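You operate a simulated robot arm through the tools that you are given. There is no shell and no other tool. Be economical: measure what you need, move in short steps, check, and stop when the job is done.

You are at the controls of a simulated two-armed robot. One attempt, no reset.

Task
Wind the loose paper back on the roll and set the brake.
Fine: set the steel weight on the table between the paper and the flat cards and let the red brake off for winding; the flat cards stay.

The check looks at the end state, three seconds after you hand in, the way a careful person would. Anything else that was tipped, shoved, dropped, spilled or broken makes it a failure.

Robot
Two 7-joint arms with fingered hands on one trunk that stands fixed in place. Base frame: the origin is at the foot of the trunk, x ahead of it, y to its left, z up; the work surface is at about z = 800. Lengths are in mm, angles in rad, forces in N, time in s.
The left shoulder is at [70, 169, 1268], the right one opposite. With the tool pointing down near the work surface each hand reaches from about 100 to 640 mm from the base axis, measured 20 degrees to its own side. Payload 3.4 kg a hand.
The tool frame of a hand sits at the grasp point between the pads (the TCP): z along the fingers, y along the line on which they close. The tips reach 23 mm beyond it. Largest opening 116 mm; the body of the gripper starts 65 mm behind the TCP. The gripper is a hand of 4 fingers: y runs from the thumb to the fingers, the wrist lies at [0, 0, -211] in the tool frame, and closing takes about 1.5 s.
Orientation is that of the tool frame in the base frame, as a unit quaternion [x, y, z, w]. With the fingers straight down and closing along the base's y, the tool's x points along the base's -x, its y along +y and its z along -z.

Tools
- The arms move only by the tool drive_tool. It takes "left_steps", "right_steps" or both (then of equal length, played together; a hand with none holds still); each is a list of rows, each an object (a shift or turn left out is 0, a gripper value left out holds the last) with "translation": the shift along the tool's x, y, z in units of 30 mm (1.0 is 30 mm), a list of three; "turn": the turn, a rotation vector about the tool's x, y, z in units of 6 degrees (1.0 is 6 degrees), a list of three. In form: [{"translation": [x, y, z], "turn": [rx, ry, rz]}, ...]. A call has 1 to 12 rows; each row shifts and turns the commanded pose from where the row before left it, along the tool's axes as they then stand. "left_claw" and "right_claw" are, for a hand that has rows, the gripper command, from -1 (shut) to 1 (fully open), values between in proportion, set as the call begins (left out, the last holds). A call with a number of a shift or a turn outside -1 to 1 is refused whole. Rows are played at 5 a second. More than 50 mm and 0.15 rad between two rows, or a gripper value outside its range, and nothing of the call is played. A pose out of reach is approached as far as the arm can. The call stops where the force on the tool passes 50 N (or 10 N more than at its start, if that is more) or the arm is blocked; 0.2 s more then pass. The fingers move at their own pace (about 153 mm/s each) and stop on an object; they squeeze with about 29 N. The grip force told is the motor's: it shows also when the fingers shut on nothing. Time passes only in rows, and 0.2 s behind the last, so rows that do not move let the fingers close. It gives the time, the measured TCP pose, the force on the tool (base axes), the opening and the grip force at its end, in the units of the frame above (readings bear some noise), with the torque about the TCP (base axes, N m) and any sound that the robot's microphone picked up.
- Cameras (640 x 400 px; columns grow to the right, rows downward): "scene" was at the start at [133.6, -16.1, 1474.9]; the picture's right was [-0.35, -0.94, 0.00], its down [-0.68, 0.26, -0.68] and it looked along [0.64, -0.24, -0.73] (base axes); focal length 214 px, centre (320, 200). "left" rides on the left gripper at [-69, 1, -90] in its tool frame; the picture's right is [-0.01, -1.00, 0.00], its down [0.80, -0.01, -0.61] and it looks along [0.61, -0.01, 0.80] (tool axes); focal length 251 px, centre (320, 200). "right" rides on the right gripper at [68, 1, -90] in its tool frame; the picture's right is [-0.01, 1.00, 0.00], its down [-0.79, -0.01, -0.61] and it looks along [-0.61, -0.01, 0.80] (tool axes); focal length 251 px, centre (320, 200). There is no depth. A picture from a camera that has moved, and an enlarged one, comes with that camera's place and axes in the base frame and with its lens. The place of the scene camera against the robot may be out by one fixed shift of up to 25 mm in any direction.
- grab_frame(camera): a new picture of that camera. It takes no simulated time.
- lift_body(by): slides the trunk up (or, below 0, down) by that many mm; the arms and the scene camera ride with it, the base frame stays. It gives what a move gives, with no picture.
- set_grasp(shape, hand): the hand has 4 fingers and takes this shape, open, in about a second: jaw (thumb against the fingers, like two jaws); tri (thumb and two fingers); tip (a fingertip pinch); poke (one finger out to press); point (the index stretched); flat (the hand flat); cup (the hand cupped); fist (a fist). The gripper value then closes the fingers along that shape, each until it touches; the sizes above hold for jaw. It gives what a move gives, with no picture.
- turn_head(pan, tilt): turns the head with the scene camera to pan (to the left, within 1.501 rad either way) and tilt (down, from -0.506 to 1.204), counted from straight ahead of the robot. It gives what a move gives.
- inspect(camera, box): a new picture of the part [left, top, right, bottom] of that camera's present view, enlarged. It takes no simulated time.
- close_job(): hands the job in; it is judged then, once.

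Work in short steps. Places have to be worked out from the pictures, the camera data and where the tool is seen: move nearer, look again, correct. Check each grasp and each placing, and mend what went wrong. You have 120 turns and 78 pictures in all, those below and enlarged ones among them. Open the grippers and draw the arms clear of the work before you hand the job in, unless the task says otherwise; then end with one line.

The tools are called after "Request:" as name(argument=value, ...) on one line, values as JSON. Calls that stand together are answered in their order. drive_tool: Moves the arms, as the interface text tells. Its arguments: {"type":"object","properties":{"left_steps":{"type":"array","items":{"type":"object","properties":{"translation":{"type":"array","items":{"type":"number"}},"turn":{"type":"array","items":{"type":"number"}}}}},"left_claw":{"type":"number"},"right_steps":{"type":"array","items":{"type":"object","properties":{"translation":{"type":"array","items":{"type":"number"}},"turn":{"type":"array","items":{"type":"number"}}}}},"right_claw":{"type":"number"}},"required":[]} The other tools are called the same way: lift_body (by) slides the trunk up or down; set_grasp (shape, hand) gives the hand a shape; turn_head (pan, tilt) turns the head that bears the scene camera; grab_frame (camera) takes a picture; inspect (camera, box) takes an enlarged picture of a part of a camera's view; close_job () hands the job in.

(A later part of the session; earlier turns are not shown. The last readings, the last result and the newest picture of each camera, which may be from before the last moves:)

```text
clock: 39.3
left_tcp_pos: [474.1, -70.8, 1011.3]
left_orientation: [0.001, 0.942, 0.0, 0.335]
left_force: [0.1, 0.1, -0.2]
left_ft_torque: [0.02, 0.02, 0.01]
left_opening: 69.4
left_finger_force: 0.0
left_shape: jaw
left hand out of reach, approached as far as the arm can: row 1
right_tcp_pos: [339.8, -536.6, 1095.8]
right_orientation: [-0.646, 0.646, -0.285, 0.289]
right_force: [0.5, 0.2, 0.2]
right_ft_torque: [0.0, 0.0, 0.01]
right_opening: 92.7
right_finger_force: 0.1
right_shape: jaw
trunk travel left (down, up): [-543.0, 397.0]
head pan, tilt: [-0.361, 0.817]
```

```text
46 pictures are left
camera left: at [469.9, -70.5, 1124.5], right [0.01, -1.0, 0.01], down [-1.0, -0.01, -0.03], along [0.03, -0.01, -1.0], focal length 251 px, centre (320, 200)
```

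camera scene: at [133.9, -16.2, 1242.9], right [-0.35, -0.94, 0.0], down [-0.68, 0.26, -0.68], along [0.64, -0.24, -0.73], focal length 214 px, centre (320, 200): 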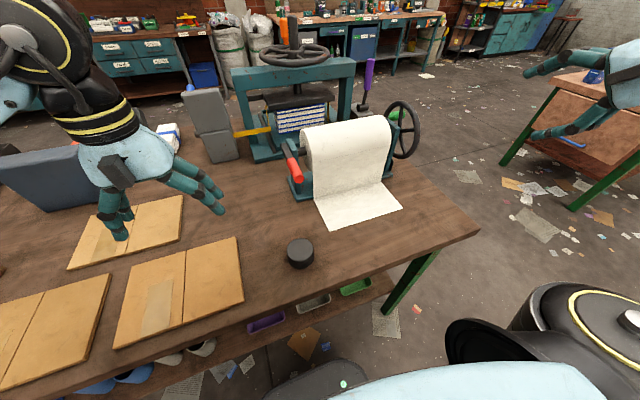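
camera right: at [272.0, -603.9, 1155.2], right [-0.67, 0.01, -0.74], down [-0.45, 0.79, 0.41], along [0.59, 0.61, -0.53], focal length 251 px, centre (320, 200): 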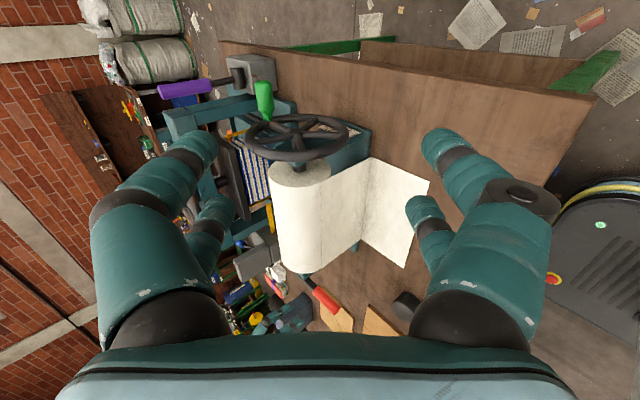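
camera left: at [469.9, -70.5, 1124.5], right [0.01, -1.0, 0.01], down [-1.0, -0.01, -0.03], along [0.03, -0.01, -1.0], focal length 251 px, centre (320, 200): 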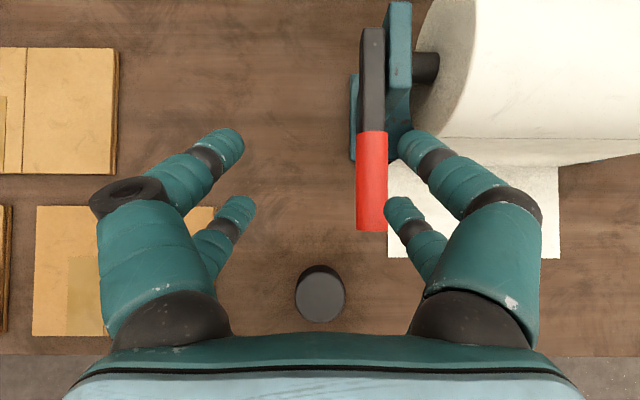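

Clear top-down view: the grip is at y ≈ -106, x 450–517. I shift -36 mm in y above it, then descend to the grip.

Request:
drive_tool(left_steps=[{"translation": [0, -0.6, 0]}, {"translation": [0, -0.6, 0]}, {}])

Request:
drive_tool(left_steps=[{"translation": [0.47, 0, 0.82]}, {"translation": [0.47, 0, 0.82]}, {}])

Request:
grab_frame(camera="left")

```text
clock: 40.1
left_tcp_pos: [474.9, -106.7, 1013.0]
left_orientation: [-0.001, 0.943, 0.0, 0.333]
left_force: [0.4, 0.0, -0.6]
left_ft_torque: [-0.02, 0.01, 0.02]
left_opening: 69.4
left_finger_force: 0.0
left_shape: jaw
right_tcp_pos: [339.8, -535.9, 1096.0]
right_orientation: [-0.645, 0.646, -0.287, 0.289]
right_force: [-0.3, -0.2, 1.2]
right_ft_torque: [0.01, -0.02, 0.01]
right_opening: 92.3
right_finger_force: 0.0
right_shape: jaw
trunk travel left (down, up): [-543.0, 397.0]
head pan, tilt: [-0.361, 0.817]
```

```text
clock: 40.9
left_tcp_pos: [482.6, -109.0, 955.3]
left_orientation: [0.0, 0.943, 0.0, 0.334]
left_force: [0.3, 0.0, 0.0]
left_ft_torque: [0.01, -0.01, -0.01]
left_opening: 69.6
left_finger_force: 0.1
left_shape: jaw
right_tcp_pos: [339.1, -537.7, 1096.5]
right_orientation: [-0.645, 0.646, -0.287, 0.289]
right_force: [-0.5, -0.2, 0.3]
right_ft_torque: [0.02, 0.0, -0.03]
right_opening: 92.7
right_finger_force: 0.1
right_shape: jaw
trunk travel left (down, up): [-543.0, 397.0]
head pan, tilt: [-0.361, 0.817]
```

```text
45 pictures are left
camera left: at [479.2, -107.7, 1067.7], right [0.01, -1.0, 0.01], down [-1.0, -0.01, -0.03], along [0.03, -0.01, -1.0], focal length 251 px, centre (320, 200)
```

left: 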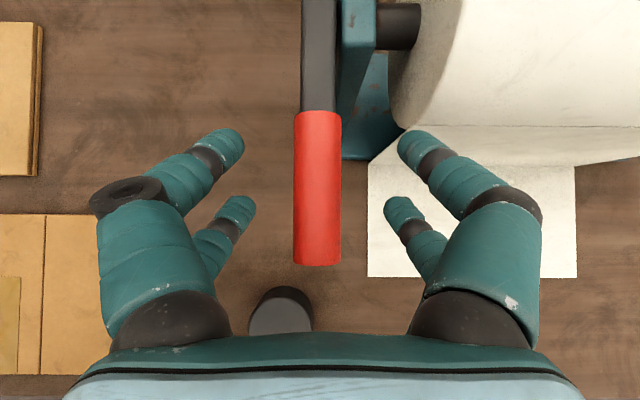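

Centred on the lever. I close, then follow the arc to about 30°, keeping the hand's tilt fixed.

Request:
drive_tool(left_steps=[{}, {}, {}, {}, {}, {}], left_claw=-1)

Request:
drive_tool(left_steps=[{"translation": [-0.37, 0, -0.23]}, {"translation": [-0.37, 0, -0.23]}, {"translation": [-0.37, 0, -0.23]}, {}])

```text
clock: 42.3
left_tcp_pos: [482.5, -108.3, 954.0]
left_orientation: [-0.001, 0.943, 0.0, 0.334]
left_force: [1.0, 1.5, 0.2]
left_ft_torque: [0.04, -0.08, 0.03]
left_opening: 6.7
left_finger_force: 28.9
left_shape: jaw
right_tcp_pos: [339.0, -536.8, 1096.4]
right_orientation: [-0.645, 0.646, -0.287, 0.289]
right_force: [0.4, -0.1, 0.6]
right_ft_torque: [0.01, -0.02, -0.02]
right_opening: 92.5
right_finger_force: 0.1
right_shape: jaw
trunk travel left (down, up): [-543.0, 397.0]
head pan, tilt: [-0.361, 0.817]
```

```text
clock: 43.3
left_tcp_pos: [493.6, -107.9, 994.0]
left_orientation: [0.001, 0.943, 0.0, 0.334]
left_force: [-7.6, -1.7, 0.6]
left_ft_torque: [-0.01, 0.19, -0.02]
left_opening: 7.0
left_finger_force: 29.4
left_shape: jaw
right_tcp_pos: [337.3, -536.4, 1095.6]
right_orientation: [-0.645, 0.646, -0.287, 0.29]
right_force: [-0.2, 0.8, 0.0]
right_ft_torque: [-0.01, -0.03, 0.01]
right_opening: 92.6
right_finger_force: 0.1
right_shape: jaw
trunk travel left (down, up): [-543.0, 397.0]
head pan, tilt: [-0.361, 0.817]
```

Modest force (the hand wants to go slightly nearer the robot). I carry on along the arc to about 60°.

Request:
drive_tool(left_steps=[{"translation": [-0.58, 0, -0.07]}, {"translation": [-0.58, 0, -0.07]}, {"translation": [-0.58, 0, -0.07]}, {}])

Request:
grab_frame(camera="left")

Request:
inspect(camera="scene", box=[220, 80, 420, 240])

```text
clock: 44.3
left_tcp_pos: [531.2, -107.1, 1031.3]
left_orientation: [0.0, 0.942, 0.001, 0.335]
left_force: [-5.3, -6.9, 4.3]
left_ft_torque: [-0.04, 0.09, -0.22]
left_opening: 7.2
left_finger_force: 28.8
left_shape: jaw
right_tcp_pos: [338.7, -539.1, 1096.3]
right_orientation: [-0.645, 0.646, -0.286, 0.291]
right_force: [0.0, 0.3, -0.4]
right_ft_torque: [0.01, 0.0, -0.03]
right_opening: 92.5
right_finger_force: 0.1
right_shape: jaw
trunk travel left (down, up): [-543.0, 397.0]
head pan, tilt: [-0.361, 0.817]
```

```text
44 pictures are left
camera left: at [527.8, -106.6, 1144.8], right [0.01, -1.0, 0.0], down [-1.0, -0.01, -0.03], along [0.03, 0.0, -1.0], focal length 251 px, centre (320, 200)
```

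left: 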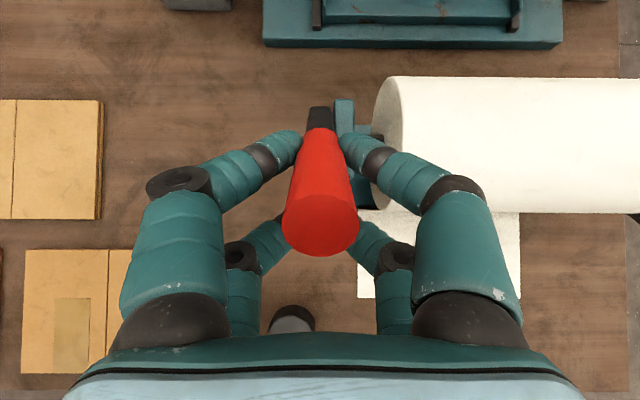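

```text
2.50 times, centred on (320, 160) of scene
camera zoom: at [131.7, -17.9, 1243.1], right [-0.35, -0.94, 0.0], down [-0.68, 0.26, -0.69], along [0.64, -0.24, -0.73], focal length 536 px, centre (320, 300)
```

zoom: 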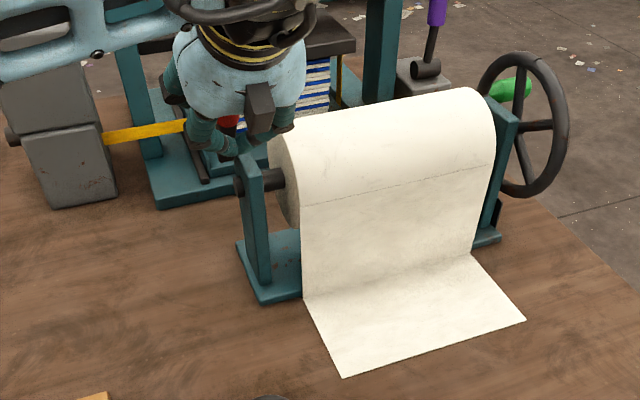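

Lever is up about 58° with small forces. I continue the arc toward vertical and watch for a stop.

Request:
drive_tool(left_steps=[{"translation": [-0.55, 0, 0.2]}, {"translation": [-0.55, 0, 0.22]}, {}])

```text
clock: 45.1
left_tcp_pos: [563.0, -105.5, 1041.8]
left_orientation: [-0.001, 0.943, 0.001, 0.334]
left_force: [-1.3, -5.5, 4.6]
left_ft_torque: [-0.08, 0.04, -0.16]
left_opening: 6.7
left_finger_force: 29.2
left_shape: jaw
right_tcp_pos: [337.8, -537.1, 1096.0]
right_orientation: [-0.646, 0.646, -0.287, 0.289]
right_force: [0.5, -0.6, 0.4]
right_ft_torque: [-0.01, -0.02, -0.02]
right_opening: 92.4
right_finger_force: 0.0
right_shape: jaw
trunk travel left (down, up): [-543.0, 397.0]
head pan, tilt: [-0.361, 0.817]
```

Still free at about 78°. I continue over the top in small steps.

Request:
drive_tool(left_steps=[{"translation": [-0.61, 0, 0.41]}, {"translation": [-0.32, 0, 0.33]}, {}])

Request:
inspect(camera="scene", box=[220, 80, 420, 240])

```text
clock: 45.9
left_tcp_pos: [595.8, -105.1, 1042.8]
left_orientation: [0.001, 0.943, 0.0, 0.332]
left_force: [-28.5, 2.9, -14.2]
left_ft_torque: [0.12, 1.79, 0.12]
left_opening: 5.8
left_finger_force: 29.0
left_shape: jaw
right_tcp_pos: [334.8, -536.9, 1098.4]
right_orientation: [-0.645, 0.645, -0.289, 0.29]
right_force: [-0.6, 0.3, -0.6]
right_ft_torque: [0.01, -0.03, 0.0]
right_opening: 92.7
right_finger_force: 0.0
right_shape: jaw
trunk travel left (down, up): [-543.0, 397.0]
head pan, tilt: [-0.361, 0.817]
```

```text
2.50 times, centred on (320, 160) of scene
camera zoom: at [128.5, -15.6, 1243.2], right [-0.35, -0.94, 0.0], down [-0.68, 0.26, -0.69], along [0.64, -0.24, -0.73], focal length 536 px, centre (320, 300)
```

zoom: 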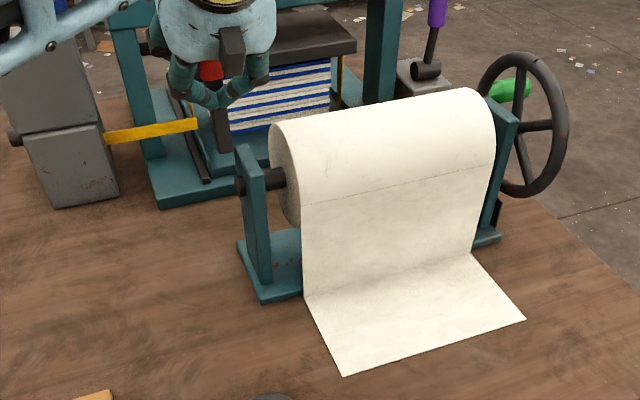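

A stop pushes back (28 N): the lever is at about vertical. I let go and see whether it stays.

Request:
drive_tool(left_steps=[{}, {}, {}], left_claw=0.2)

Request:
grab_frame(camera="left")

```text
clock: 46.7
left_tcp_pos: [600.8, -106.1, 1043.2]
left_orientation: [0.0, 0.942, -0.001, 0.334]
left_force: [-0.2, -0.8, 0.1]
left_ft_torque: [0.01, -0.02, 0.02]
left_opening: 69.3
left_finger_force: 0.1
left_shape: jaw
right_tcp_pos: [338.2, -538.2, 1096.8]
right_orientation: [-0.645, 0.646, -0.287, 0.289]
right_force: [-0.3, -0.3, -0.3]
right_ft_torque: [0.0, 0.02, 0.0]
right_opening: 92.6
right_finger_force: 0.0
right_shape: jaw
trunk travel left (down, up): [-543.0, 397.0]
head pan, tilt: [-0.361, 0.817]
```

```text
41 pictures are left
camera left: at [597.6, -105.2, 1155.8], right [0.01, -1.0, 0.01], down [-1.0, -0.01, -0.03], along [0.03, -0.01, -1.0], focal length 251 px, centre (320, 200)
```

left: 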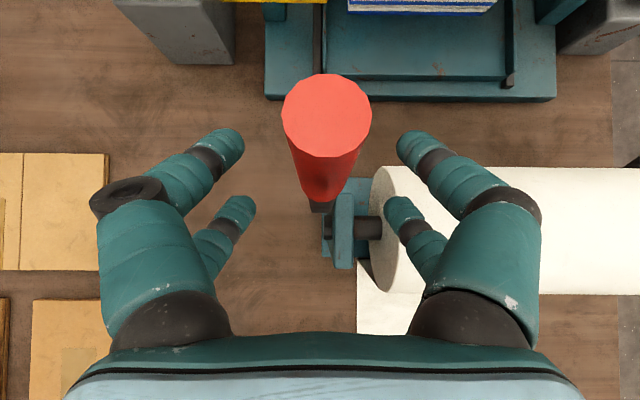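

The lever stays thrown back past vertical, so the brake is off. I withdraw the left hand backward along its axis and then aside.

Request:
drive_tool(left_steps=[{"translation": [0, 0, -1]}, {"translation": [0, 0, -1]}, {"translation": [0, 0, -1]}, {"translation": [0, 0, -1]}, {"translation": [0, 1, -0.5]}, {"translation": [0, 1, -0.5]}, {"translation": [0, 1, 0]}, {"translation": [0, 1, 0]}, {}])

Request:
inspect(camera="scene", box=[220, 80, 420, 240])

Request:
inspect(camera="right", box=[160, 60, 460, 280])

```text
clock: 48.7
left_tcp_pos: [506.8, 13.4, 1158.1]
left_orientation: [0.0, 0.943, 0.0, 0.333]
left_force: [-0.8, 0.3, -0.6]
left_ft_torque: [0.04, 0.01, 0.03]
left_opening: 68.9
left_finger_force: 0.2
left_shape: jaw
right_tcp_pos: [339.2, -537.7, 1096.6]
right_orientation: [-0.645, 0.647, -0.287, 0.289]
right_force: [0.0, -0.5, -0.3]
right_ft_torque: [0.07, 0.03, 0.05]
right_opening: 92.4
right_finger_force: 0.1
right_shape: jaw
trunk travel left (down, up): [-543.0, 397.0]
head pan, tilt: [-0.361, 0.817]
```

```text
2.50 times, centred on (320, 160) of scene
camera zoom: at [133.4, -17.3, 1242.9], right [-0.35, -0.94, 0.0], down [-0.68, 0.26, -0.68], along [0.64, -0.24, -0.73], focal length 536 px, centre (320, 300)
```

zoom: 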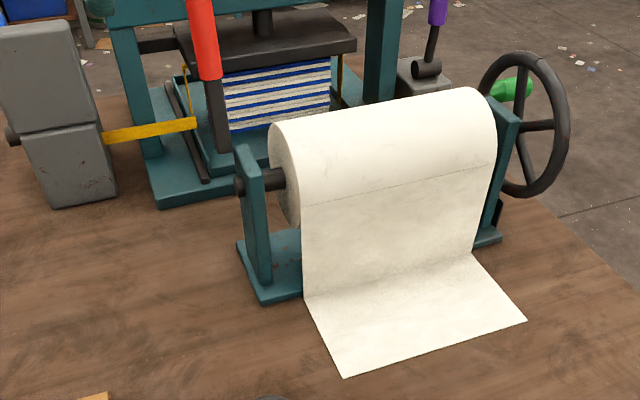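

```text
1.82 times, centred on (310, 170) of right
camera zoom: at [271.3, -606.6, 1153.8], right [-0.67, 0.01, -0.74], down [-0.45, 0.79, 0.41], along [0.59, 0.61, -0.52], focal length 457 px, centre (338, 254)
```

zoom: 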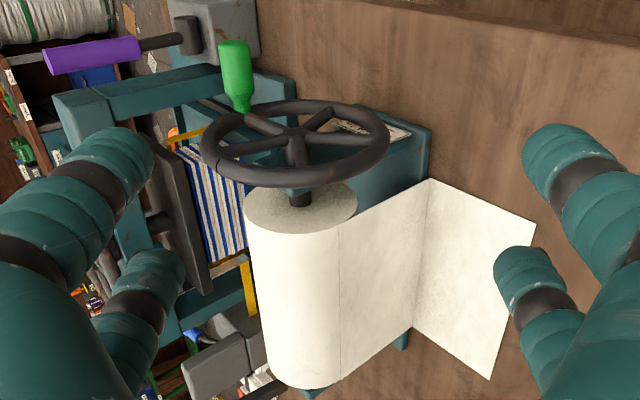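

Brake off is confirmed. Now I bring the right hand forward, still outside the wheel, for a closer look at the knob.

Request:
drive_tool(right_steps=[{"translation": [0, -0.35, 0.92]}, {"translation": [0, -0.35, 0.92]}, {"translation": [0, -0.35, 0.92]}, {"translation": [0, -0.35, 0.92]}, {"translation": [0, -0.35, 0.92]}, {"translation": [0, -0.35, 0.92]}, {"translation": [0, -0.35, 0.92]}, {"translation": [0, -0.35, 0.92]}, {}], right_claw=0.4)

Request:
grab_frame(camera="right")

```text
clock: 50.7
left_tcp_pos: [505.7, 13.3, 1158.7]
left_orientation: [0.0, 0.942, 0.0, 0.334]
left_force: [-0.6, -1.3, -1.1]
left_ft_torque: [-0.01, 0.0, 0.02]
left_opening: 69.3
left_finger_force: 0.0
left_shape: jaw
right_tcp_pos: [561.0, -537.7, 1010.7]
right_orientation: [-0.645, 0.646, -0.287, 0.289]
right_force: [-0.4, 0.6, -0.2]
right_ft_torque: [0.01, -0.04, 0.0]
right_opening: 81.5
right_finger_force: 0.1
right_shape: jaw
trunk travel left (down, up): [-543.0, 397.0]
head pan, tilt: [-0.361, 0.817]
```

```text
38 pictures are left
camera right: at [494.2, -606.2, 1068.4], right [-0.67, 0.01, -0.74], down [-0.45, 0.79, 0.41], along [0.6, 0.61, -0.52], focal length 251 px, centre (320, 200)
```

right: 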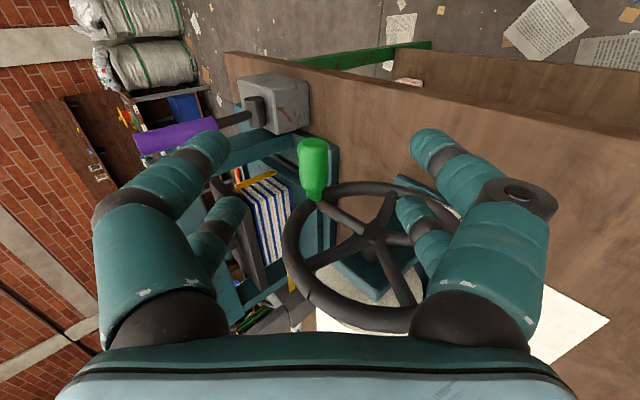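

Triangulated: hub near (587, -437, 921), knob from y = -455 to -502 at (658, ·, 934), radius about 72. I line up behind the knob at y ≈ -488 and check.

Request:
drive_tool(right_steps=[{"translation": [-0.8, -0.14, 0.2]}, {"translation": [-0.85, -0.14, 0.2]}, {}])

Request:
grab_frame(camera="right")

```text
clock: 51.5
left_tcp_pos: [505.8, 14.8, 1158.1]
left_orientation: [0.0, 0.943, 0.001, 0.334]
left_force: [-0.1, -0.8, -0.5]
left_ft_torque: [0.0, -0.03, -0.03]
left_opening: 69.1
left_finger_force: 0.0
left_shape: jaw
right_tcp_pos: [575.1, -487.1, 1008.9]
right_orientation: [-0.645, 0.646, -0.286, 0.29]
right_force: [-0.4, -0.3, -0.4]
right_ft_torque: [0.01, 0.01, -0.02]
right_opening: 81.5
right_finger_force: 0.1
right_shape: jaw
trunk travel left (down, up): [-543.0, 397.0]
head pan, tilt: [-0.361, 0.817]
```

```text
37 pictures are left
camera right: at [508.6, -556.5, 1067.7], right [-0.67, 0.01, -0.74], down [-0.45, 0.79, 0.41], along [0.59, 0.61, -0.53], focal length 251 px, centre (320, 200)
```

right: 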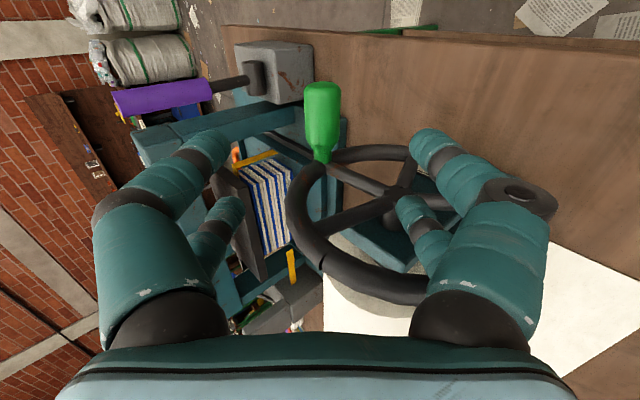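

The knob appears right where predicted, centred between the fingers. I advance along the tool axis toward it in two stages.

Request:
drive_tool(right_steps=[{"translation": [0, 0, 0.6]}, {"translation": [0, 0, 0.6]}, {"translation": [0, 0, 0.6]}, {}])

Request:
grab_frame(camera="right")

```text
clock: 52.5
left_tcp_pos: [505.5, 14.0, 1158.8]
left_orientation: [0.0, 0.942, 0.0, 0.334]
left_force: [0.4, -1.0, -1.1]
left_ft_torque: [0.02, 0.01, -0.01]
left_opening: 69.3
left_finger_force: 0.2
left_shape: jaw
right_tcp_pos: [614.2, -487.7, 973.8]
right_orientation: [-0.646, 0.646, -0.287, 0.289]
right_force: [0.9, -0.5, 0.4]
right_ft_torque: [0.0, 0.0, 0.0]
right_opening: 81.1
right_finger_force: 0.1
right_shape: jaw
trunk travel left (down, up): [-543.0, 397.0]
head pan, tilt: [-0.361, 0.817]
```

```text
36 pictures are left
camera right: at [547.0, -556.3, 1031.6], right [-0.67, 0.01, -0.74], down [-0.45, 0.79, 0.41], along [0.6, 0.61, -0.53], focal length 251 px, centre (320, 200)
```

right: 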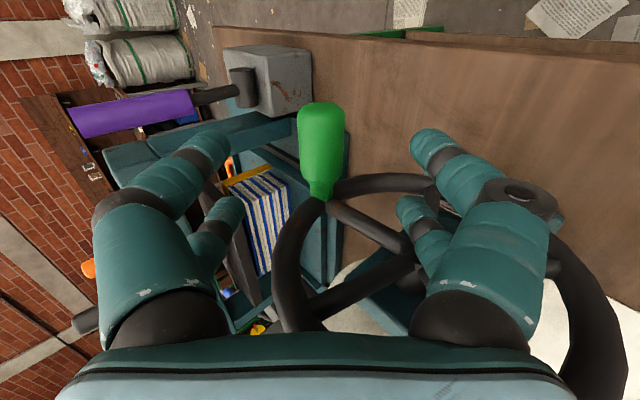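

Still aligned, no contact. I advance the rest (about 54 mm) so the knob sits at the grasp point.

Request:
drive_tool(right_steps=[{"translation": [0, 0, 0.6]}, {"translation": [0, 0, 0.6]}, {"translation": [0, 0, 0.6]}, {}])

Request:
grab_frame(camera="right")

```text
clock: 53.5
left_tcp_pos: [504.3, 13.6, 1158.3]
left_orientation: [-0.001, 0.943, 0.001, 0.334]
left_force: [0.3, 0.0, 0.6]
left_ft_torque: [0.0, 0.01, 0.02]
left_opening: 69.1
left_finger_force: 0.1
left_shape: jaw
right_tcp_pos: [653.8, -489.2, 935.8]
right_orientation: [-0.645, 0.646, -0.288, 0.289]
right_force: [-0.5, 0.8, -0.5]
right_ft_torque: [0.01, -0.01, 0.01]
right_opening: 81.2
right_finger_force: 0.1
right_shape: jaw
trunk travel left (down, up): [-543.0, 397.0]
head pan, tilt: [-0.361, 0.817]
```

```text
35 pictures are left
camera right: at [586.5, -557.1, 994.7], right [-0.67, 0.01, -0.74], down [-0.45, 0.79, 0.41], along [0.6, 0.61, -0.52], focal length 251 px, centre (320, 200)
```

right: 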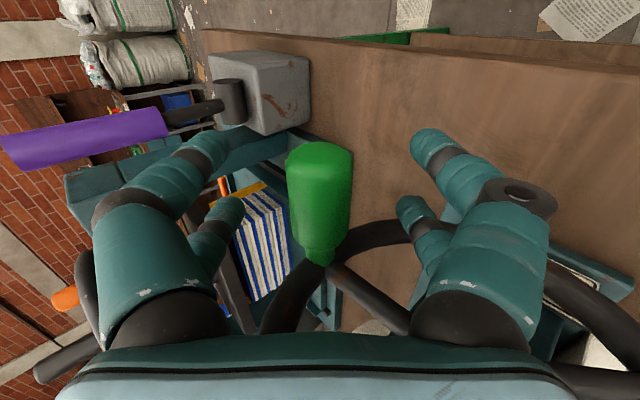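

The knob sits at the grasp point. I close on it.

Request:
drive_tool(right_steps=[{}, {}, {}, {}, {}, {}, {}], right_claw=-1)

Request:
grab_frame(camera="right")

```text
clock: 55.1
left_tcp_pos: [510.6, 15.9, 1157.4]
left_orientation: [0.0, 0.943, -0.001, 0.333]
left_force: [0.0, -0.1, 0.0]
left_ft_torque: [0.02, 0.03, -0.01]
left_opening: 68.8
left_finger_force: 0.1
left_shape: jaw
right_tcp_pos: [659.0, -486.4, 933.9]
right_orientation: [-0.646, 0.646, -0.286, 0.288]
right_force: [21.6, 7.2, 3.1]
right_ft_torque: [0.0, 0.06, 0.09]
right_opening: 8.0
right_finger_force: 28.5
right_shape: jaw
trunk travel left (down, up): [-543.0, 397.0]
head pan, tilt: [-0.361, 0.817]
```

```text
34 pictures are left
camera right: at [590.7, -555.2, 993.3], right [-0.67, 0.01, -0.74], down [-0.45, 0.79, 0.41], along [0.59, 0.61, -0.53], focal length 251 px, centre (320, 200)
```

right: 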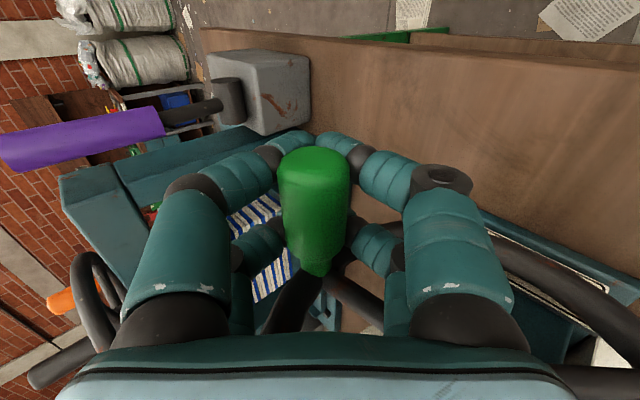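

The knob is gripped. I start the winding direction (far side goes down) with a small arc of about 30°, centred on (586, 920).

Request:
drive_tool(right_steps=[{"translation": [0, 0.315, 0.342]}, {"translation": [0, 0.347, 0.263]}, {"translation": [0, 0.39, 0.2]}, {}])

Request:
inspect(camera="scene", box=[250, 80, 450, 240])

```text
clock: 56.1
left_tcp_pos: [511.4, 15.0, 1156.0]
left_orientation: [0.0, 0.944, 0.0, 0.331]
left_force: [0.9, 0.5, 0.4]
left_ft_torque: [-0.01, 0.0, 0.01]
left_opening: 68.9
left_finger_force: 0.1
left_shape: jaw
right_tcp_pos: [656.3, -487.7, 890.2]
right_orientation: [0.648, -0.647, 0.282, -0.286]
right_force: [20.8, 4.9, -8.4]
right_ft_torque: [0.13, 0.34, 0.73]
right_opening: 6.7
right_finger_force: 29.1
right_shape: jaw
trunk travel left (down, up): [-543.0, 397.0]
head pan, tilt: [-0.361, 0.817]
```

```text
2.50 times, centred on (350, 160) of scene
camera zoom: at [140.2, -15.8, 1241.8], right [-0.35, -0.94, 0.0], down [-0.69, 0.26, -0.68], along [0.64, -0.24, -0.73], focal length 536 px, centre (245, 300)
```

zoom: 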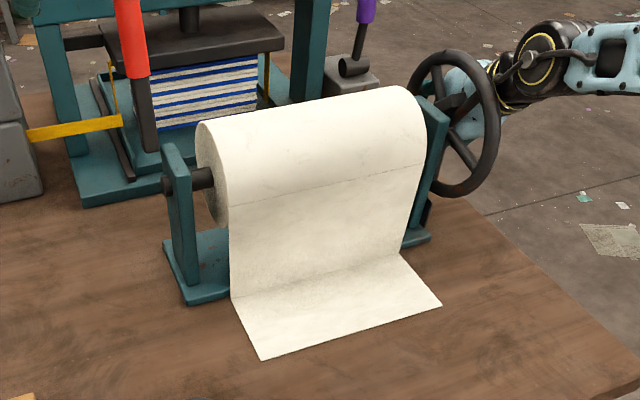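

The wheel turns with the hand. The 21 N outward pull suggests centre nearer (585, 914) with radius 77, so I correct the arc and continue to about -60°.

Request:
drive_tool(right_steps=[{"translation": [0, 0.467, 0.214]}, {"translation": [0, 0.334, 0.025]}, {"translation": [0, 0.334, 0.025]}, {"translation": [0, 0.33, -0.06]}, {"translation": [0, 0.33, -0.06]}, {}])

Request:
grab_frame(camera="right")

```text
clock: 57.5
left_tcp_pos: [508.6, 10.8, 1157.2]
left_orientation: [0.001, 0.943, 0.0, 0.332]
left_force: [-0.6, 0.6, 0.2]
left_ft_torque: [-0.01, 0.0, -0.01]
left_opening: 69.2
left_finger_force: 0.2
left_shape: jaw
right_tcp_pos: [621.8, -489.4, 850.5]
right_orientation: [-0.645, 0.648, -0.284, 0.288]
right_force: [8.0, -3.7, -12.6]
right_ft_torque: [0.0, 0.19, -0.05]
right_opening: 5.6
right_finger_force: 29.2
right_shape: jaw
trunk travel left (down, up): [-543.0, 397.0]
head pan, tilt: [-0.361, 0.817]
```

```text
32 pictures are left
camera right: at [553.4, -558.6, 909.0], right [-0.67, 0.01, -0.74], down [-0.44, 0.79, 0.42], along [0.59, 0.61, -0.53], focal length 251 px, centre (320, 200)
```

right: 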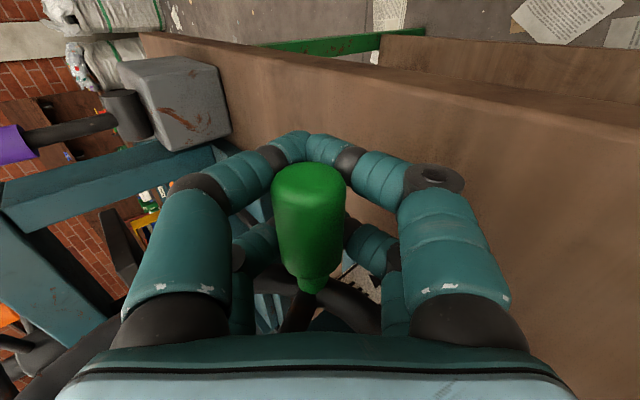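

Going well. I continue past the bottom to about -120° in small rows, keeping the tips above the table.

Request:
drive_tool(right_steps=[{"translation": [0, 0.324, -0.088]}, {"translation": [0, 0.324, -0.088]}, {"translation": [0, 0.254, -0.218]}, {"translation": [0, 0.254, -0.218]}, {"translation": [0, 0.191, -0.277]}, {"translation": [0, 0.191, -0.277]}, {"translation": [0, 0.111, -0.315]}, {"translation": [0, 0.111, -0.315]}, {}])

Request:
grab_frame(camera="right")

Request:
inspect(camera="scene", box=[250, 80, 450, 240])

```text
clock: 59.5
left_tcp_pos: [506.7, 13.5, 1158.0]
left_orientation: [-0.001, 0.943, 0.0, 0.333]
left_force: [-0.1, -0.6, 0.2]
left_ft_torque: [0.04, -0.01, 0.02]
left_opening: 69.2
left_finger_force: 0.0
left_shape: jaw
right_tcp_pos: [542.7, -487.8, 850.9]
right_orientation: [-0.645, 0.647, -0.287, 0.289]
right_force: [1.1, -0.2, 1.4]
right_ft_torque: [-0.02, -0.01, -0.02]
right_opening: 5.6
right_finger_force: 29.5
right_shape: jaw
trunk travel left (down, up): [-543.0, 397.0]
head pan, tilt: [-0.361, 0.817]
```

```text
31 pictures are left
camera right: at [476.1, -555.9, 909.9], right [-0.67, 0.01, -0.74], down [-0.45, 0.79, 0.41], along [0.59, 0.61, -0.53], focal length 251 px, centre (320, 200)
```

right: 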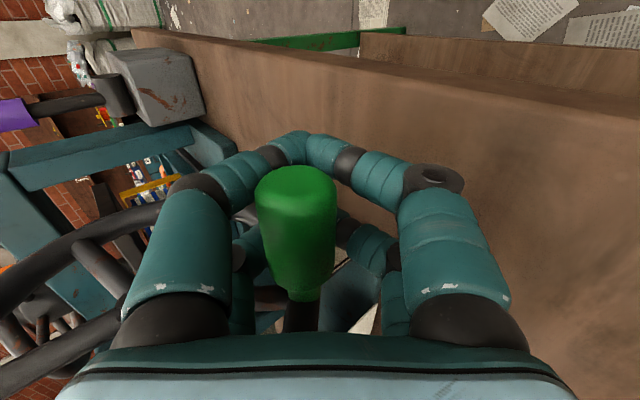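

```text
2.50 times, centred on (350, 160) of scene
camera zoom: at [134.0, -15.9, 1242.9], right [-0.35, -0.94, 0.0], down [-0.68, 0.26, -0.68], along [0.64, -0.24, -0.73], focal length 536 px, centre (245, 300)
```

zoom: 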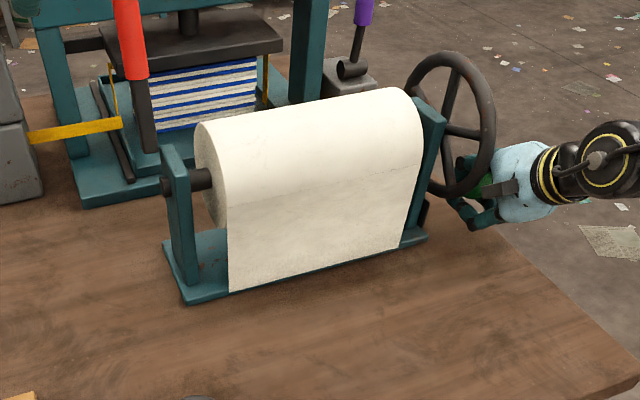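

The paper is retracting well and now just hangs at the table. Fitting the readings, the true circle is about centre (586, 920), r 73; I continue the arc to about -185°.

Request:
drive_tool(right_steps=[{"translation": [0, -0.003, -0.317]}, {"translation": [0, -0.003, -0.317]}, {"translation": [0, -0.083, -0.306]}, {"translation": [0, -0.083, -0.306]}, {"translation": [0, -0.162, -0.273]}, {"translation": [0, -0.162, -0.273]}, {"translation": [0, -0.227, -0.223]}, {"translation": [0, -0.227, -0.223]}, {}])

Request:
inspect(camera="scene", box=[250, 80, 450, 240])

Request:
grab_frame(camera="right")

```text
clock: 61.5
left_tcp_pos: [510.7, 14.3, 1155.5]
left_orientation: [-0.001, 0.943, 0.001, 0.332]
left_force: [0.6, 0.2, 0.8]
left_ft_torque: [0.0, -0.01, 0.01]
left_opening: 69.1
left_finger_force: 0.0
left_shape: jaw
right_tcp_pos: [515.9, -486.2, 915.1]
right_orientation: [0.646, -0.646, 0.286, -0.288]
right_force: [17.1, 2.5, -5.4]
right_ft_torque: [-0.08, 0.51, 0.11]
right_opening: 5.5
right_finger_force: 29.1
right_shape: jaw
trunk travel left (down, up): [-543.0, 397.0]
head pan, tilt: [-0.361, 0.817]
```

```text
2.50 times, centred on (350, 160) of scene
camera zoom: at [138.2, -16.2, 1242.4], right [-0.35, -0.94, 0.0], down [-0.69, 0.26, -0.68], along [0.64, -0.24, -0.73], focal length 536 px, centre (245, 300)
```

zoom: 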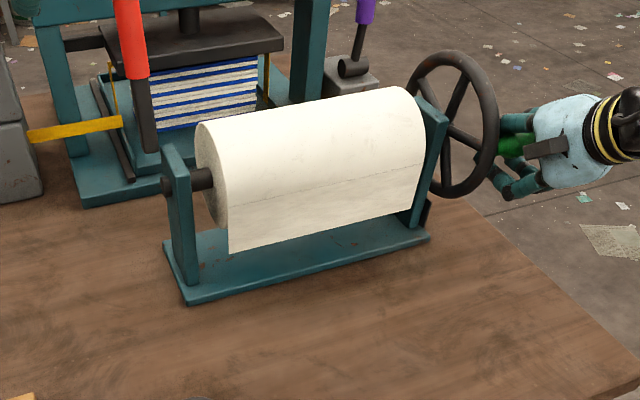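

```text
28 pictures are left
camera right: at [448.8, -555.1, 973.8], right [-0.67, 0.01, -0.74], down [-0.45, 0.79, 0.42], along [0.59, 0.61, -0.53], focal length 251 px, centre (320, 200)
```

right: 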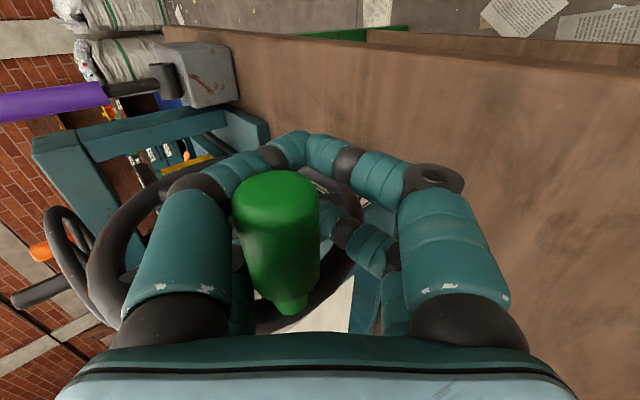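

About 60 mm of tail still hangs. The knob has crept in the grip but is still held; I continue upward on a slightly tighter circle to about -235°.

Request:
drive_tool(right_steps=[{"translation": [0, -0.277, -0.126]}, {"translation": [0, -0.277, -0.126]}, {"translation": [0, -0.3, -0.05]}, {"translation": [0, -0.3, -0.05]}, {"translation": [0, -0.301, 0.029]}, {"translation": [0, -0.301, 0.029]}, {}])

Request:
inspect(camera="scene", box=[250, 80, 450, 240])

Request:
grab_frame(camera="right")

```text
clock: 63.1
left_tcp_pos: [506.5, 13.6, 1159.3]
left_orientation: [0.0, 0.942, 0.0, 0.335]
left_force: [-0.3, 0.5, -0.1]
left_ft_torque: [-0.02, 0.02, 0.02]
left_opening: 69.1
left_finger_force: 0.0
left_shape: jaw
right_tcp_pos: [541.2, -487.6, 960.5]
right_orientation: [-0.646, 0.646, -0.287, 0.288]
right_force: [-1.4, -0.3, -1.7]
right_ft_torque: [0.0, 0.0, 0.01]
right_opening: 5.4
right_finger_force: 29.4
right_shape: jaw
trunk travel left (down, up): [-543.0, 397.0]
head pan, tilt: [-0.361, 0.817]
```

```text
2.50 times, centred on (350, 160) of scene
camera zoom: at [133.6, -16.5, 1242.9], right [-0.35, -0.94, 0.0], down [-0.68, 0.26, -0.68], along [0.64, -0.24, -0.73], focal length 536 px, centre (245, 300)
```

zoom: 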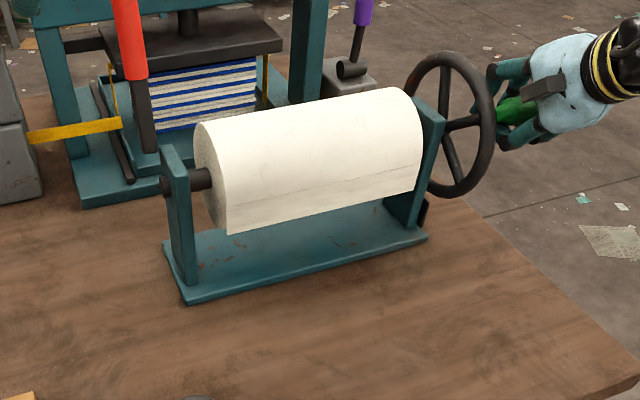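

```text
26 pictures are left
camera right: at [474.1, -555.8, 1019.5], right [-0.67, 0.01, -0.74], down [-0.45, 0.79, 0.41], along [0.59, 0.61, -0.53], focal length 251 px, centre (320, 200)
```

right: 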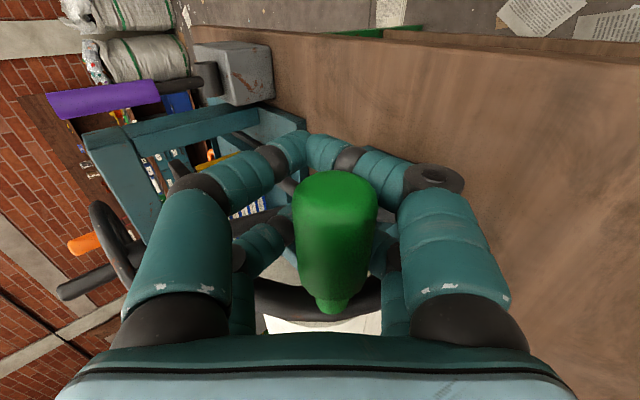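

Almost wound; just a short flap remains. I continue about 60° more over the top.

Request:
drive_tool(right_steps=[{"translation": [0, -0.318, 0.015]}, {"translation": [0, -0.318, 0.015]}, {"translation": [0, -0.303, 0.095]}, {"translation": [0, -0.303, 0.095]}, {"translation": [0, -0.267, 0.17]}, {"translation": [0, -0.267, 0.17]}, {"translation": [0, -0.215, 0.235]}, {"translation": [0, -0.215, 0.235]}, {}])

Request:
inspect(camera="scene", box=[250, 80, 450, 240])

Request:
grab_frame(camera="right")

```text
clock: 64.5
left_tcp_pos: [499.6, 13.2, 1163.1]
left_orientation: [0.001, 0.941, 0.0, 0.338]
left_force: [0.0, 0.1, 0.1]
left_ft_torque: [0.03, 0.05, -0.01]
left_opening: 68.9
left_finger_force: 0.1
left_shape: jaw
right_tcp_pos: [575.8, -487.8, 983.3]
right_orientation: [-0.648, 0.65, -0.278, 0.284]
right_force: [-35.4, -1.1, -4.7]
right_ft_torque: [0.05, -0.36, -0.09]
right_opening: 6.1
right_finger_force: 28.8
right_shape: jaw
trunk travel left (down, up): [-543.0, 397.0]
head pan, tilt: [-0.361, 0.817]
stopped in row 6 (right hand): the force on the tool passed its limit at 60 N (the readings are from after the stop); the commanded pose is now the measured one
```

```text
2.50 times, centred on (350, 160) of scene
camera zoom: at [125.6, -17.1, 1243.9], right [-0.36, -0.93, 0.0], down [-0.68, 0.26, -0.69], along [0.64, -0.24, -0.73], focal length 536 px, centre (245, 300)
```

zoom: 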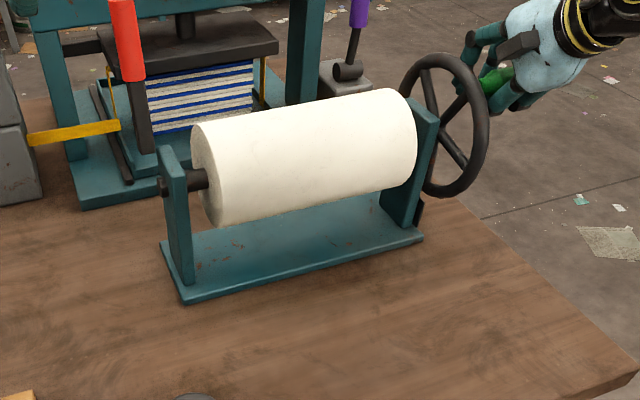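

```text
24 pictures are left
camera right: at [510.4, -556.6, 1043.1], right [-0.68, 0.01, -0.73], down [-0.44, 0.79, 0.43], along [0.58, 0.61, -0.53], focal length 251 px, centre (320, 200)
```

right: 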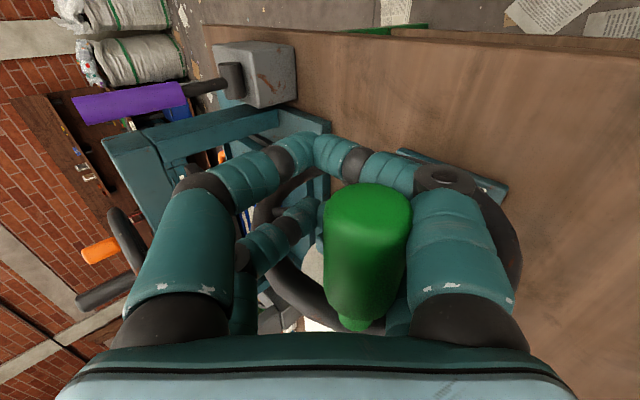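

The wheel resisted (60 N) and the roll shows no visible flap: it may be fully wound. I let the grip loose and look closely.

Request:
drive_tool(right_steps=[{}, {}, {}, {}], right_claw=0.4)

Request:
inspect(camera="scene", box=[300, 110, 400, 180])

Request:
grab_frame(camera="right")

```text
clock: 65.5
left_tcp_pos: [506.6, 13.9, 1158.9]
left_orientation: [-0.001, 0.943, 0.0, 0.334]
left_force: [0.2, 0.3, 0.1]
left_ft_torque: [-0.02, -0.01, -0.01]
left_opening: 69.0
left_finger_force: 0.1
left_shape: jaw
right_tcp_pos: [586.0, -487.0, 982.6]
right_orientation: [-0.648, 0.649, -0.279, 0.284]
right_force: [0.3, -0.2, 0.8]
right_ft_torque: [0.02, 0.02, 0.02]
right_opening: 81.0
right_finger_force: 0.0
right_shape: jaw
trunk travel left (down, up): [-543.0, 397.0]
head pan, tilt: [-0.361, 0.817]
```

```text
5.71 times, centred on (350, 145) of scene
camera zoom: at [134.3, -15.9, 1242.9], right [-0.35, -0.94, 0.0], down [-0.68, 0.26, -0.68], along [0.64, -0.24, -0.73], focal length 1226 px, centre (149, 514)
```

zoom: 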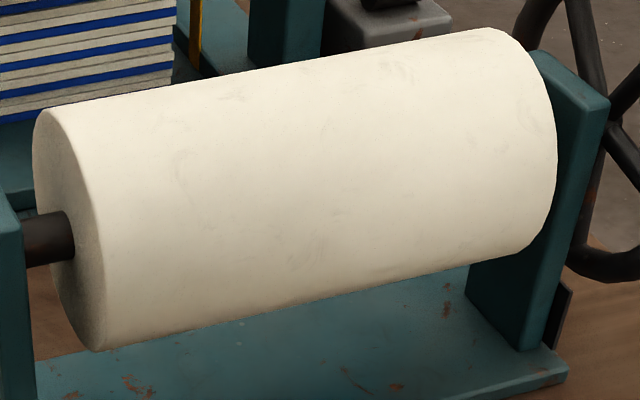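

```text
22 pictures are left
camera right: at [518.5, -554.9, 1042.4], right [-0.68, 0.01, -0.73], down [-0.44, 0.79, 0.42], along [0.58, 0.61, -0.53], focal length 251 px, centre (320, 200)
```

right: 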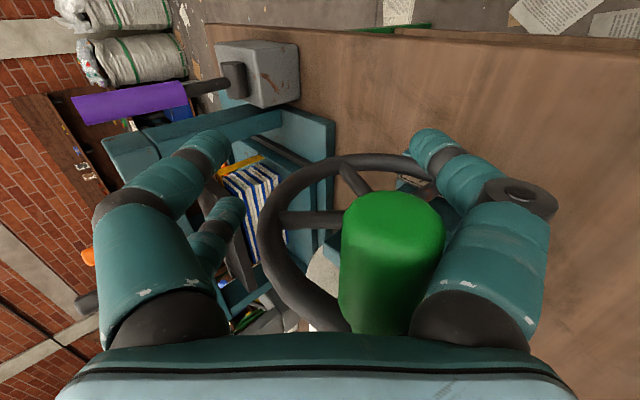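

The roll looks fully wound. I centre the open fingers about the knob, slide off sideways (-y), and back away.

Request:
drive_tool(right_steps=[{"translation": [0, 0.5, 0]}, {"translation": [0.8, 0, 0]}, {"translation": [0.8, 0, 0]}, {"translation": [0.8, 0, 0]}, {"translation": [0, 0, -1]}, {"translation": [0, 0, -1]}, {"translation": [0, 0, -1]}, {"translation": [0, 0, -1]}, {"translation": [0, 0, -1]}, {"translation": [0, 0, -1]}, {}])

Request:
grab_frame(camera="right")

Request:
grab_frame(camera="scene")

```text
clock: 67.9
left_tcp_pos: [507.4, 13.8, 1157.9]
left_orientation: [-0.001, 0.943, 0.0, 0.334]
left_force: [-0.1, -0.1, 0.6]
left_ft_torque: [-0.01, 0.01, 0.01]
left_opening: 68.9
left_finger_force: 0.1
left_shape: jaw
right_tcp_pos: [444.5, -559.1, 1093.9]
right_orientation: [0.649, -0.649, 0.279, -0.284]
right_force: [0.8, -0.3, -0.1]
right_ft_torque: [-0.02, -0.01, 0.03]
right_opening: 80.9
right_finger_force: 0.0
right_shape: jaw
trunk travel left (down, up): [-543.0, 397.0]
head pan, tilt: [-0.361, 0.817]
```

```text
21 pictures are left
camera right: at [377.3, -629.1, 1153.4], right [-0.68, 0.01, -0.73], down [-0.44, 0.79, 0.43], along [0.58, 0.61, -0.53], focal length 251 px, centre (320, 200)
```

right: 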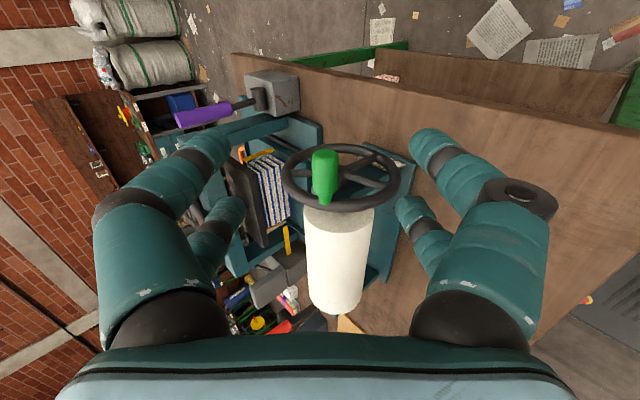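

```text
20 pictures are left
camera scene: at [134.2, -16.4, 1242.8], right [-0.35, -0.94, 0.0], down [-0.68, 0.26, -0.68], along [0.64, -0.24, -0.73], focal length 214 px, centre (320, 200)
```

scene: 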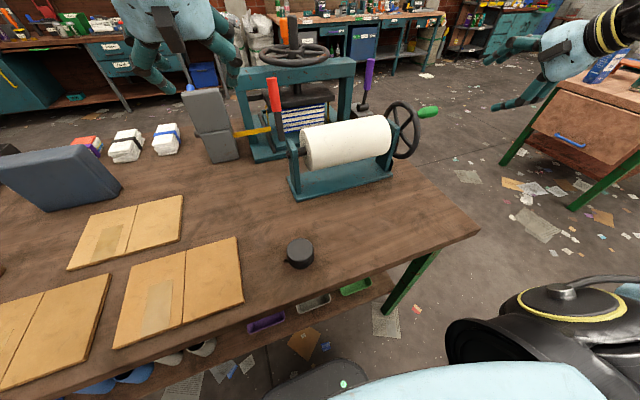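

Paper is wound, the weight, cards and neighbours are unmoved. Now I bring the left hand back to the lever the way it left.

Request:
drive_tool(left_steps=[{"translation": [0, -1, 0]}, {"translation": [0, -1, 0]}, {"translation": [0, -1, 0]}, {"translation": [0, -1, 0]}, {"translation": [0, 0, 1]}, {"translation": [0, 0, 1]}, {}])

Request:
grab_frame(camera="left")

```text
clock: 69.5
left_tcp_pos: [545.0, -105.3, 1111.7]
left_orientation: [-0.001, 0.943, 0.0, 0.334]
left_force: [-0.4, 0.7, 0.1]
left_ft_torque: [0.01, 0.01, 0.04]
left_opening: 69.2
left_finger_force: 0.0
left_shape: jaw
right_tcp_pos: [444.2, -560.8, 1093.9]
right_orientation: [-0.648, 0.649, -0.279, 0.284]
right_force: [-0.1, -0.1, 0.5]
right_ft_torque: [0.01, 0.03, 0.04]
right_opening: 80.8
right_finger_force: 0.0
right_shape: jaw
trunk travel left (down, up): [-543.0, 397.0]
head pan, tilt: [-0.361, 0.817]
```

```text
19 pictures are left
camera left: at [540.6, -105.2, 1224.1], right [0.01, -1.0, 0.01], down [-1.0, -0.01, -0.03], along [0.03, -0.01, -1.0], focal length 251 px, centre (320, 200)
```

left: 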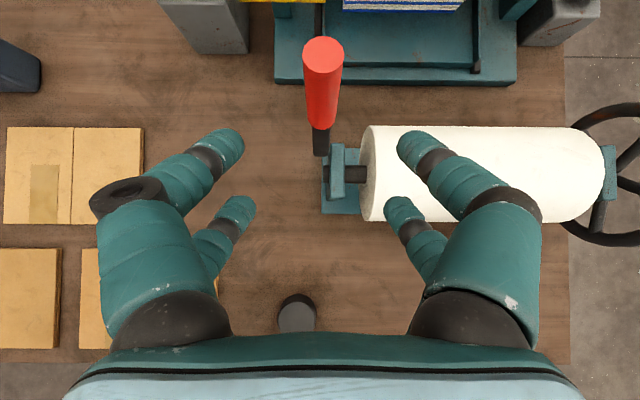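

The lever leans about 14° past vertical, its grip near (620, -106, 1045). I advance astride it and close.

Request:
drive_tool(left_steps=[{"translation": [-0.1, 0, 0.8]}, {"translation": [-0.1, 0, 0.8]}, {"translation": [-0.1, 0, 0.8]}, {"translation": [0, 0, 0.75]}, {}])

Request:
drive_tool(left_steps=[{}, {}, {}, {}, {}, {}], left_claw=-1)

Request:
grab_frame(camera="left")

```text
clock: 70.7
left_tcp_pos: [611.9, -105.3, 1042.6]
left_orientation: [0.0, 0.942, 0.0, 0.335]
left_force: [0.2, -0.3, 0.0]
left_ft_torque: [0.02, 0.0, 0.01]
left_opening: 69.1
left_finger_force: 0.0
left_shape: jaw
right_tcp_pos: [442.6, -560.1, 1094.0]
right_orientation: [-0.648, 0.649, -0.28, 0.285]
right_force: [-0.8, 0.7, -0.5]
right_ft_torque: [-0.02, 0.0, 0.01]
right_opening: 80.9
right_finger_force: 0.0
right_shape: jaw
trunk travel left (down, up): [-543.0, 397.0]
head pan, tilt: [-0.361, 0.817]
```

```text
clock: 72.1
left_tcp_pos: [613.2, -105.5, 1041.3]
left_orientation: [-0.001, 0.943, 0.0, 0.334]
left_force: [-0.5, -0.3, -1.5]
left_ft_torque: [0.02, 0.02, -0.05]
left_opening: 0.1
left_finger_force: 28.8
left_shape: jaw
right_tcp_pos: [445.2, -560.4, 1093.7]
right_orientation: [-0.648, 0.649, -0.28, 0.284]
right_force: [0.1, 0.5, 0.0]
right_ft_torque: [-0.02, 0.02, 0.02]
right_opening: 81.0
right_finger_force: 0.0
right_shape: jaw
trunk travel left (down, up): [-543.0, 397.0]
head pan, tilt: [-0.361, 0.817]
```

```text
18 pictures are left
camera left: at [609.2, -105.2, 1155.2], right [0.01, -1.0, 0.01], down [-1.0, -0.01, -0.03], along [0.03, -0.01, -1.0], focal length 251 px, centre (320, 200)
```

left: 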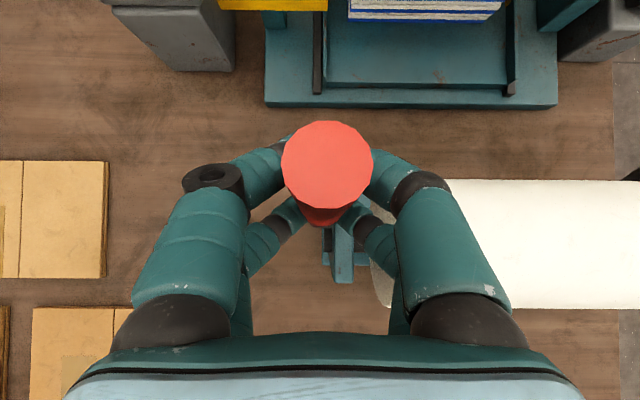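

Gripped. I pull the lever back along the same arc toward the robot.

Request:
drive_tool(left_steps=[{"translation": [0.33, 0, -0.33]}, {"translation": [0.33, 0, -0.33]}, {"translation": [0.37, 0, -0.24]}, {"translation": [0.37, 0, -0.24]}, {"translation": [0.46, 0, -0.1]}, {"translation": [0.46, 0, -0.1]}, {"translation": [0.45, 0, -0.02]}, {"translation": [0.45, 0, -0.02]}, {}])

```text
clock: 73.5
left_tcp_pos: [547.9, -105.0, 1024.8]
left_orientation: [-0.002, 0.944, 0.004, 0.329]
left_force: [34.6, -0.5, -30.4]
left_ft_torque: [0.04, -1.0, 0.1]
left_opening: 0.4
left_finger_force: 28.7
left_shape: jaw
right_tcp_pos: [453.2, -563.2, 1087.5]
right_orientation: [0.65, -0.65, 0.275, -0.282]
right_force: [0.3, 0.4, 0.3]
right_ft_torque: [0.02, 0.01, -0.01]
right_opening: 80.8
right_finger_force: 0.0
right_shape: jaw
trunk travel left (down, up): [-543.0, 397.0]
head pan, tilt: [-0.361, 0.817]
stopped in row 6 (left hand): the force on the tool passed its limit at 50 N (the readings are from after the stop); the commanded pose is now the measured one
```

Lever moves but the grip strains radially (about 42 N toward the pivot). I look before relieving it.

Request:
grab_frame(camera="left")

Request:
inspect(camera="scene", box=[220, 70, 420, 230])

```text
17 pictures are left
camera left: at [546.0, -105.1, 1137.9], right [0.02, -1.0, 0.0], down [-1.0, -0.02, -0.02], along [0.02, 0.0, -1.0], focal length 251 px, centre (320, 200)
```

left: 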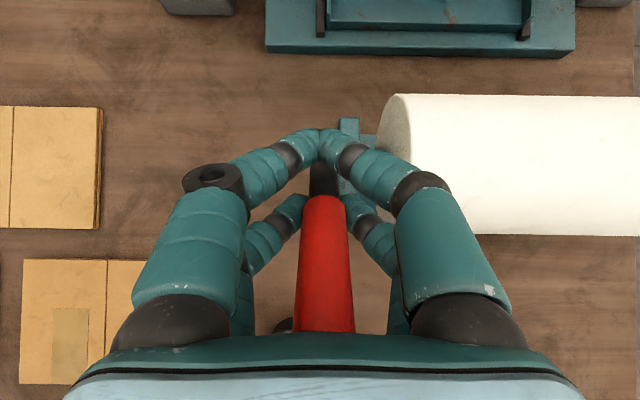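

```text
2.50 times, centred on (320, 150) of scene
camera zoom: at [145.7, -19.0, 1241.4], right [-0.35, -0.94, 0.0], down [-0.69, 0.26, -0.68], along [0.63, -0.24, -0.74], focal length 536 px, centre (320, 325)
```

zoom: 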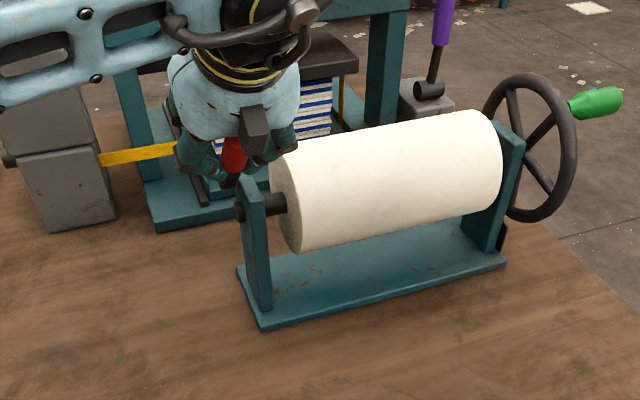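

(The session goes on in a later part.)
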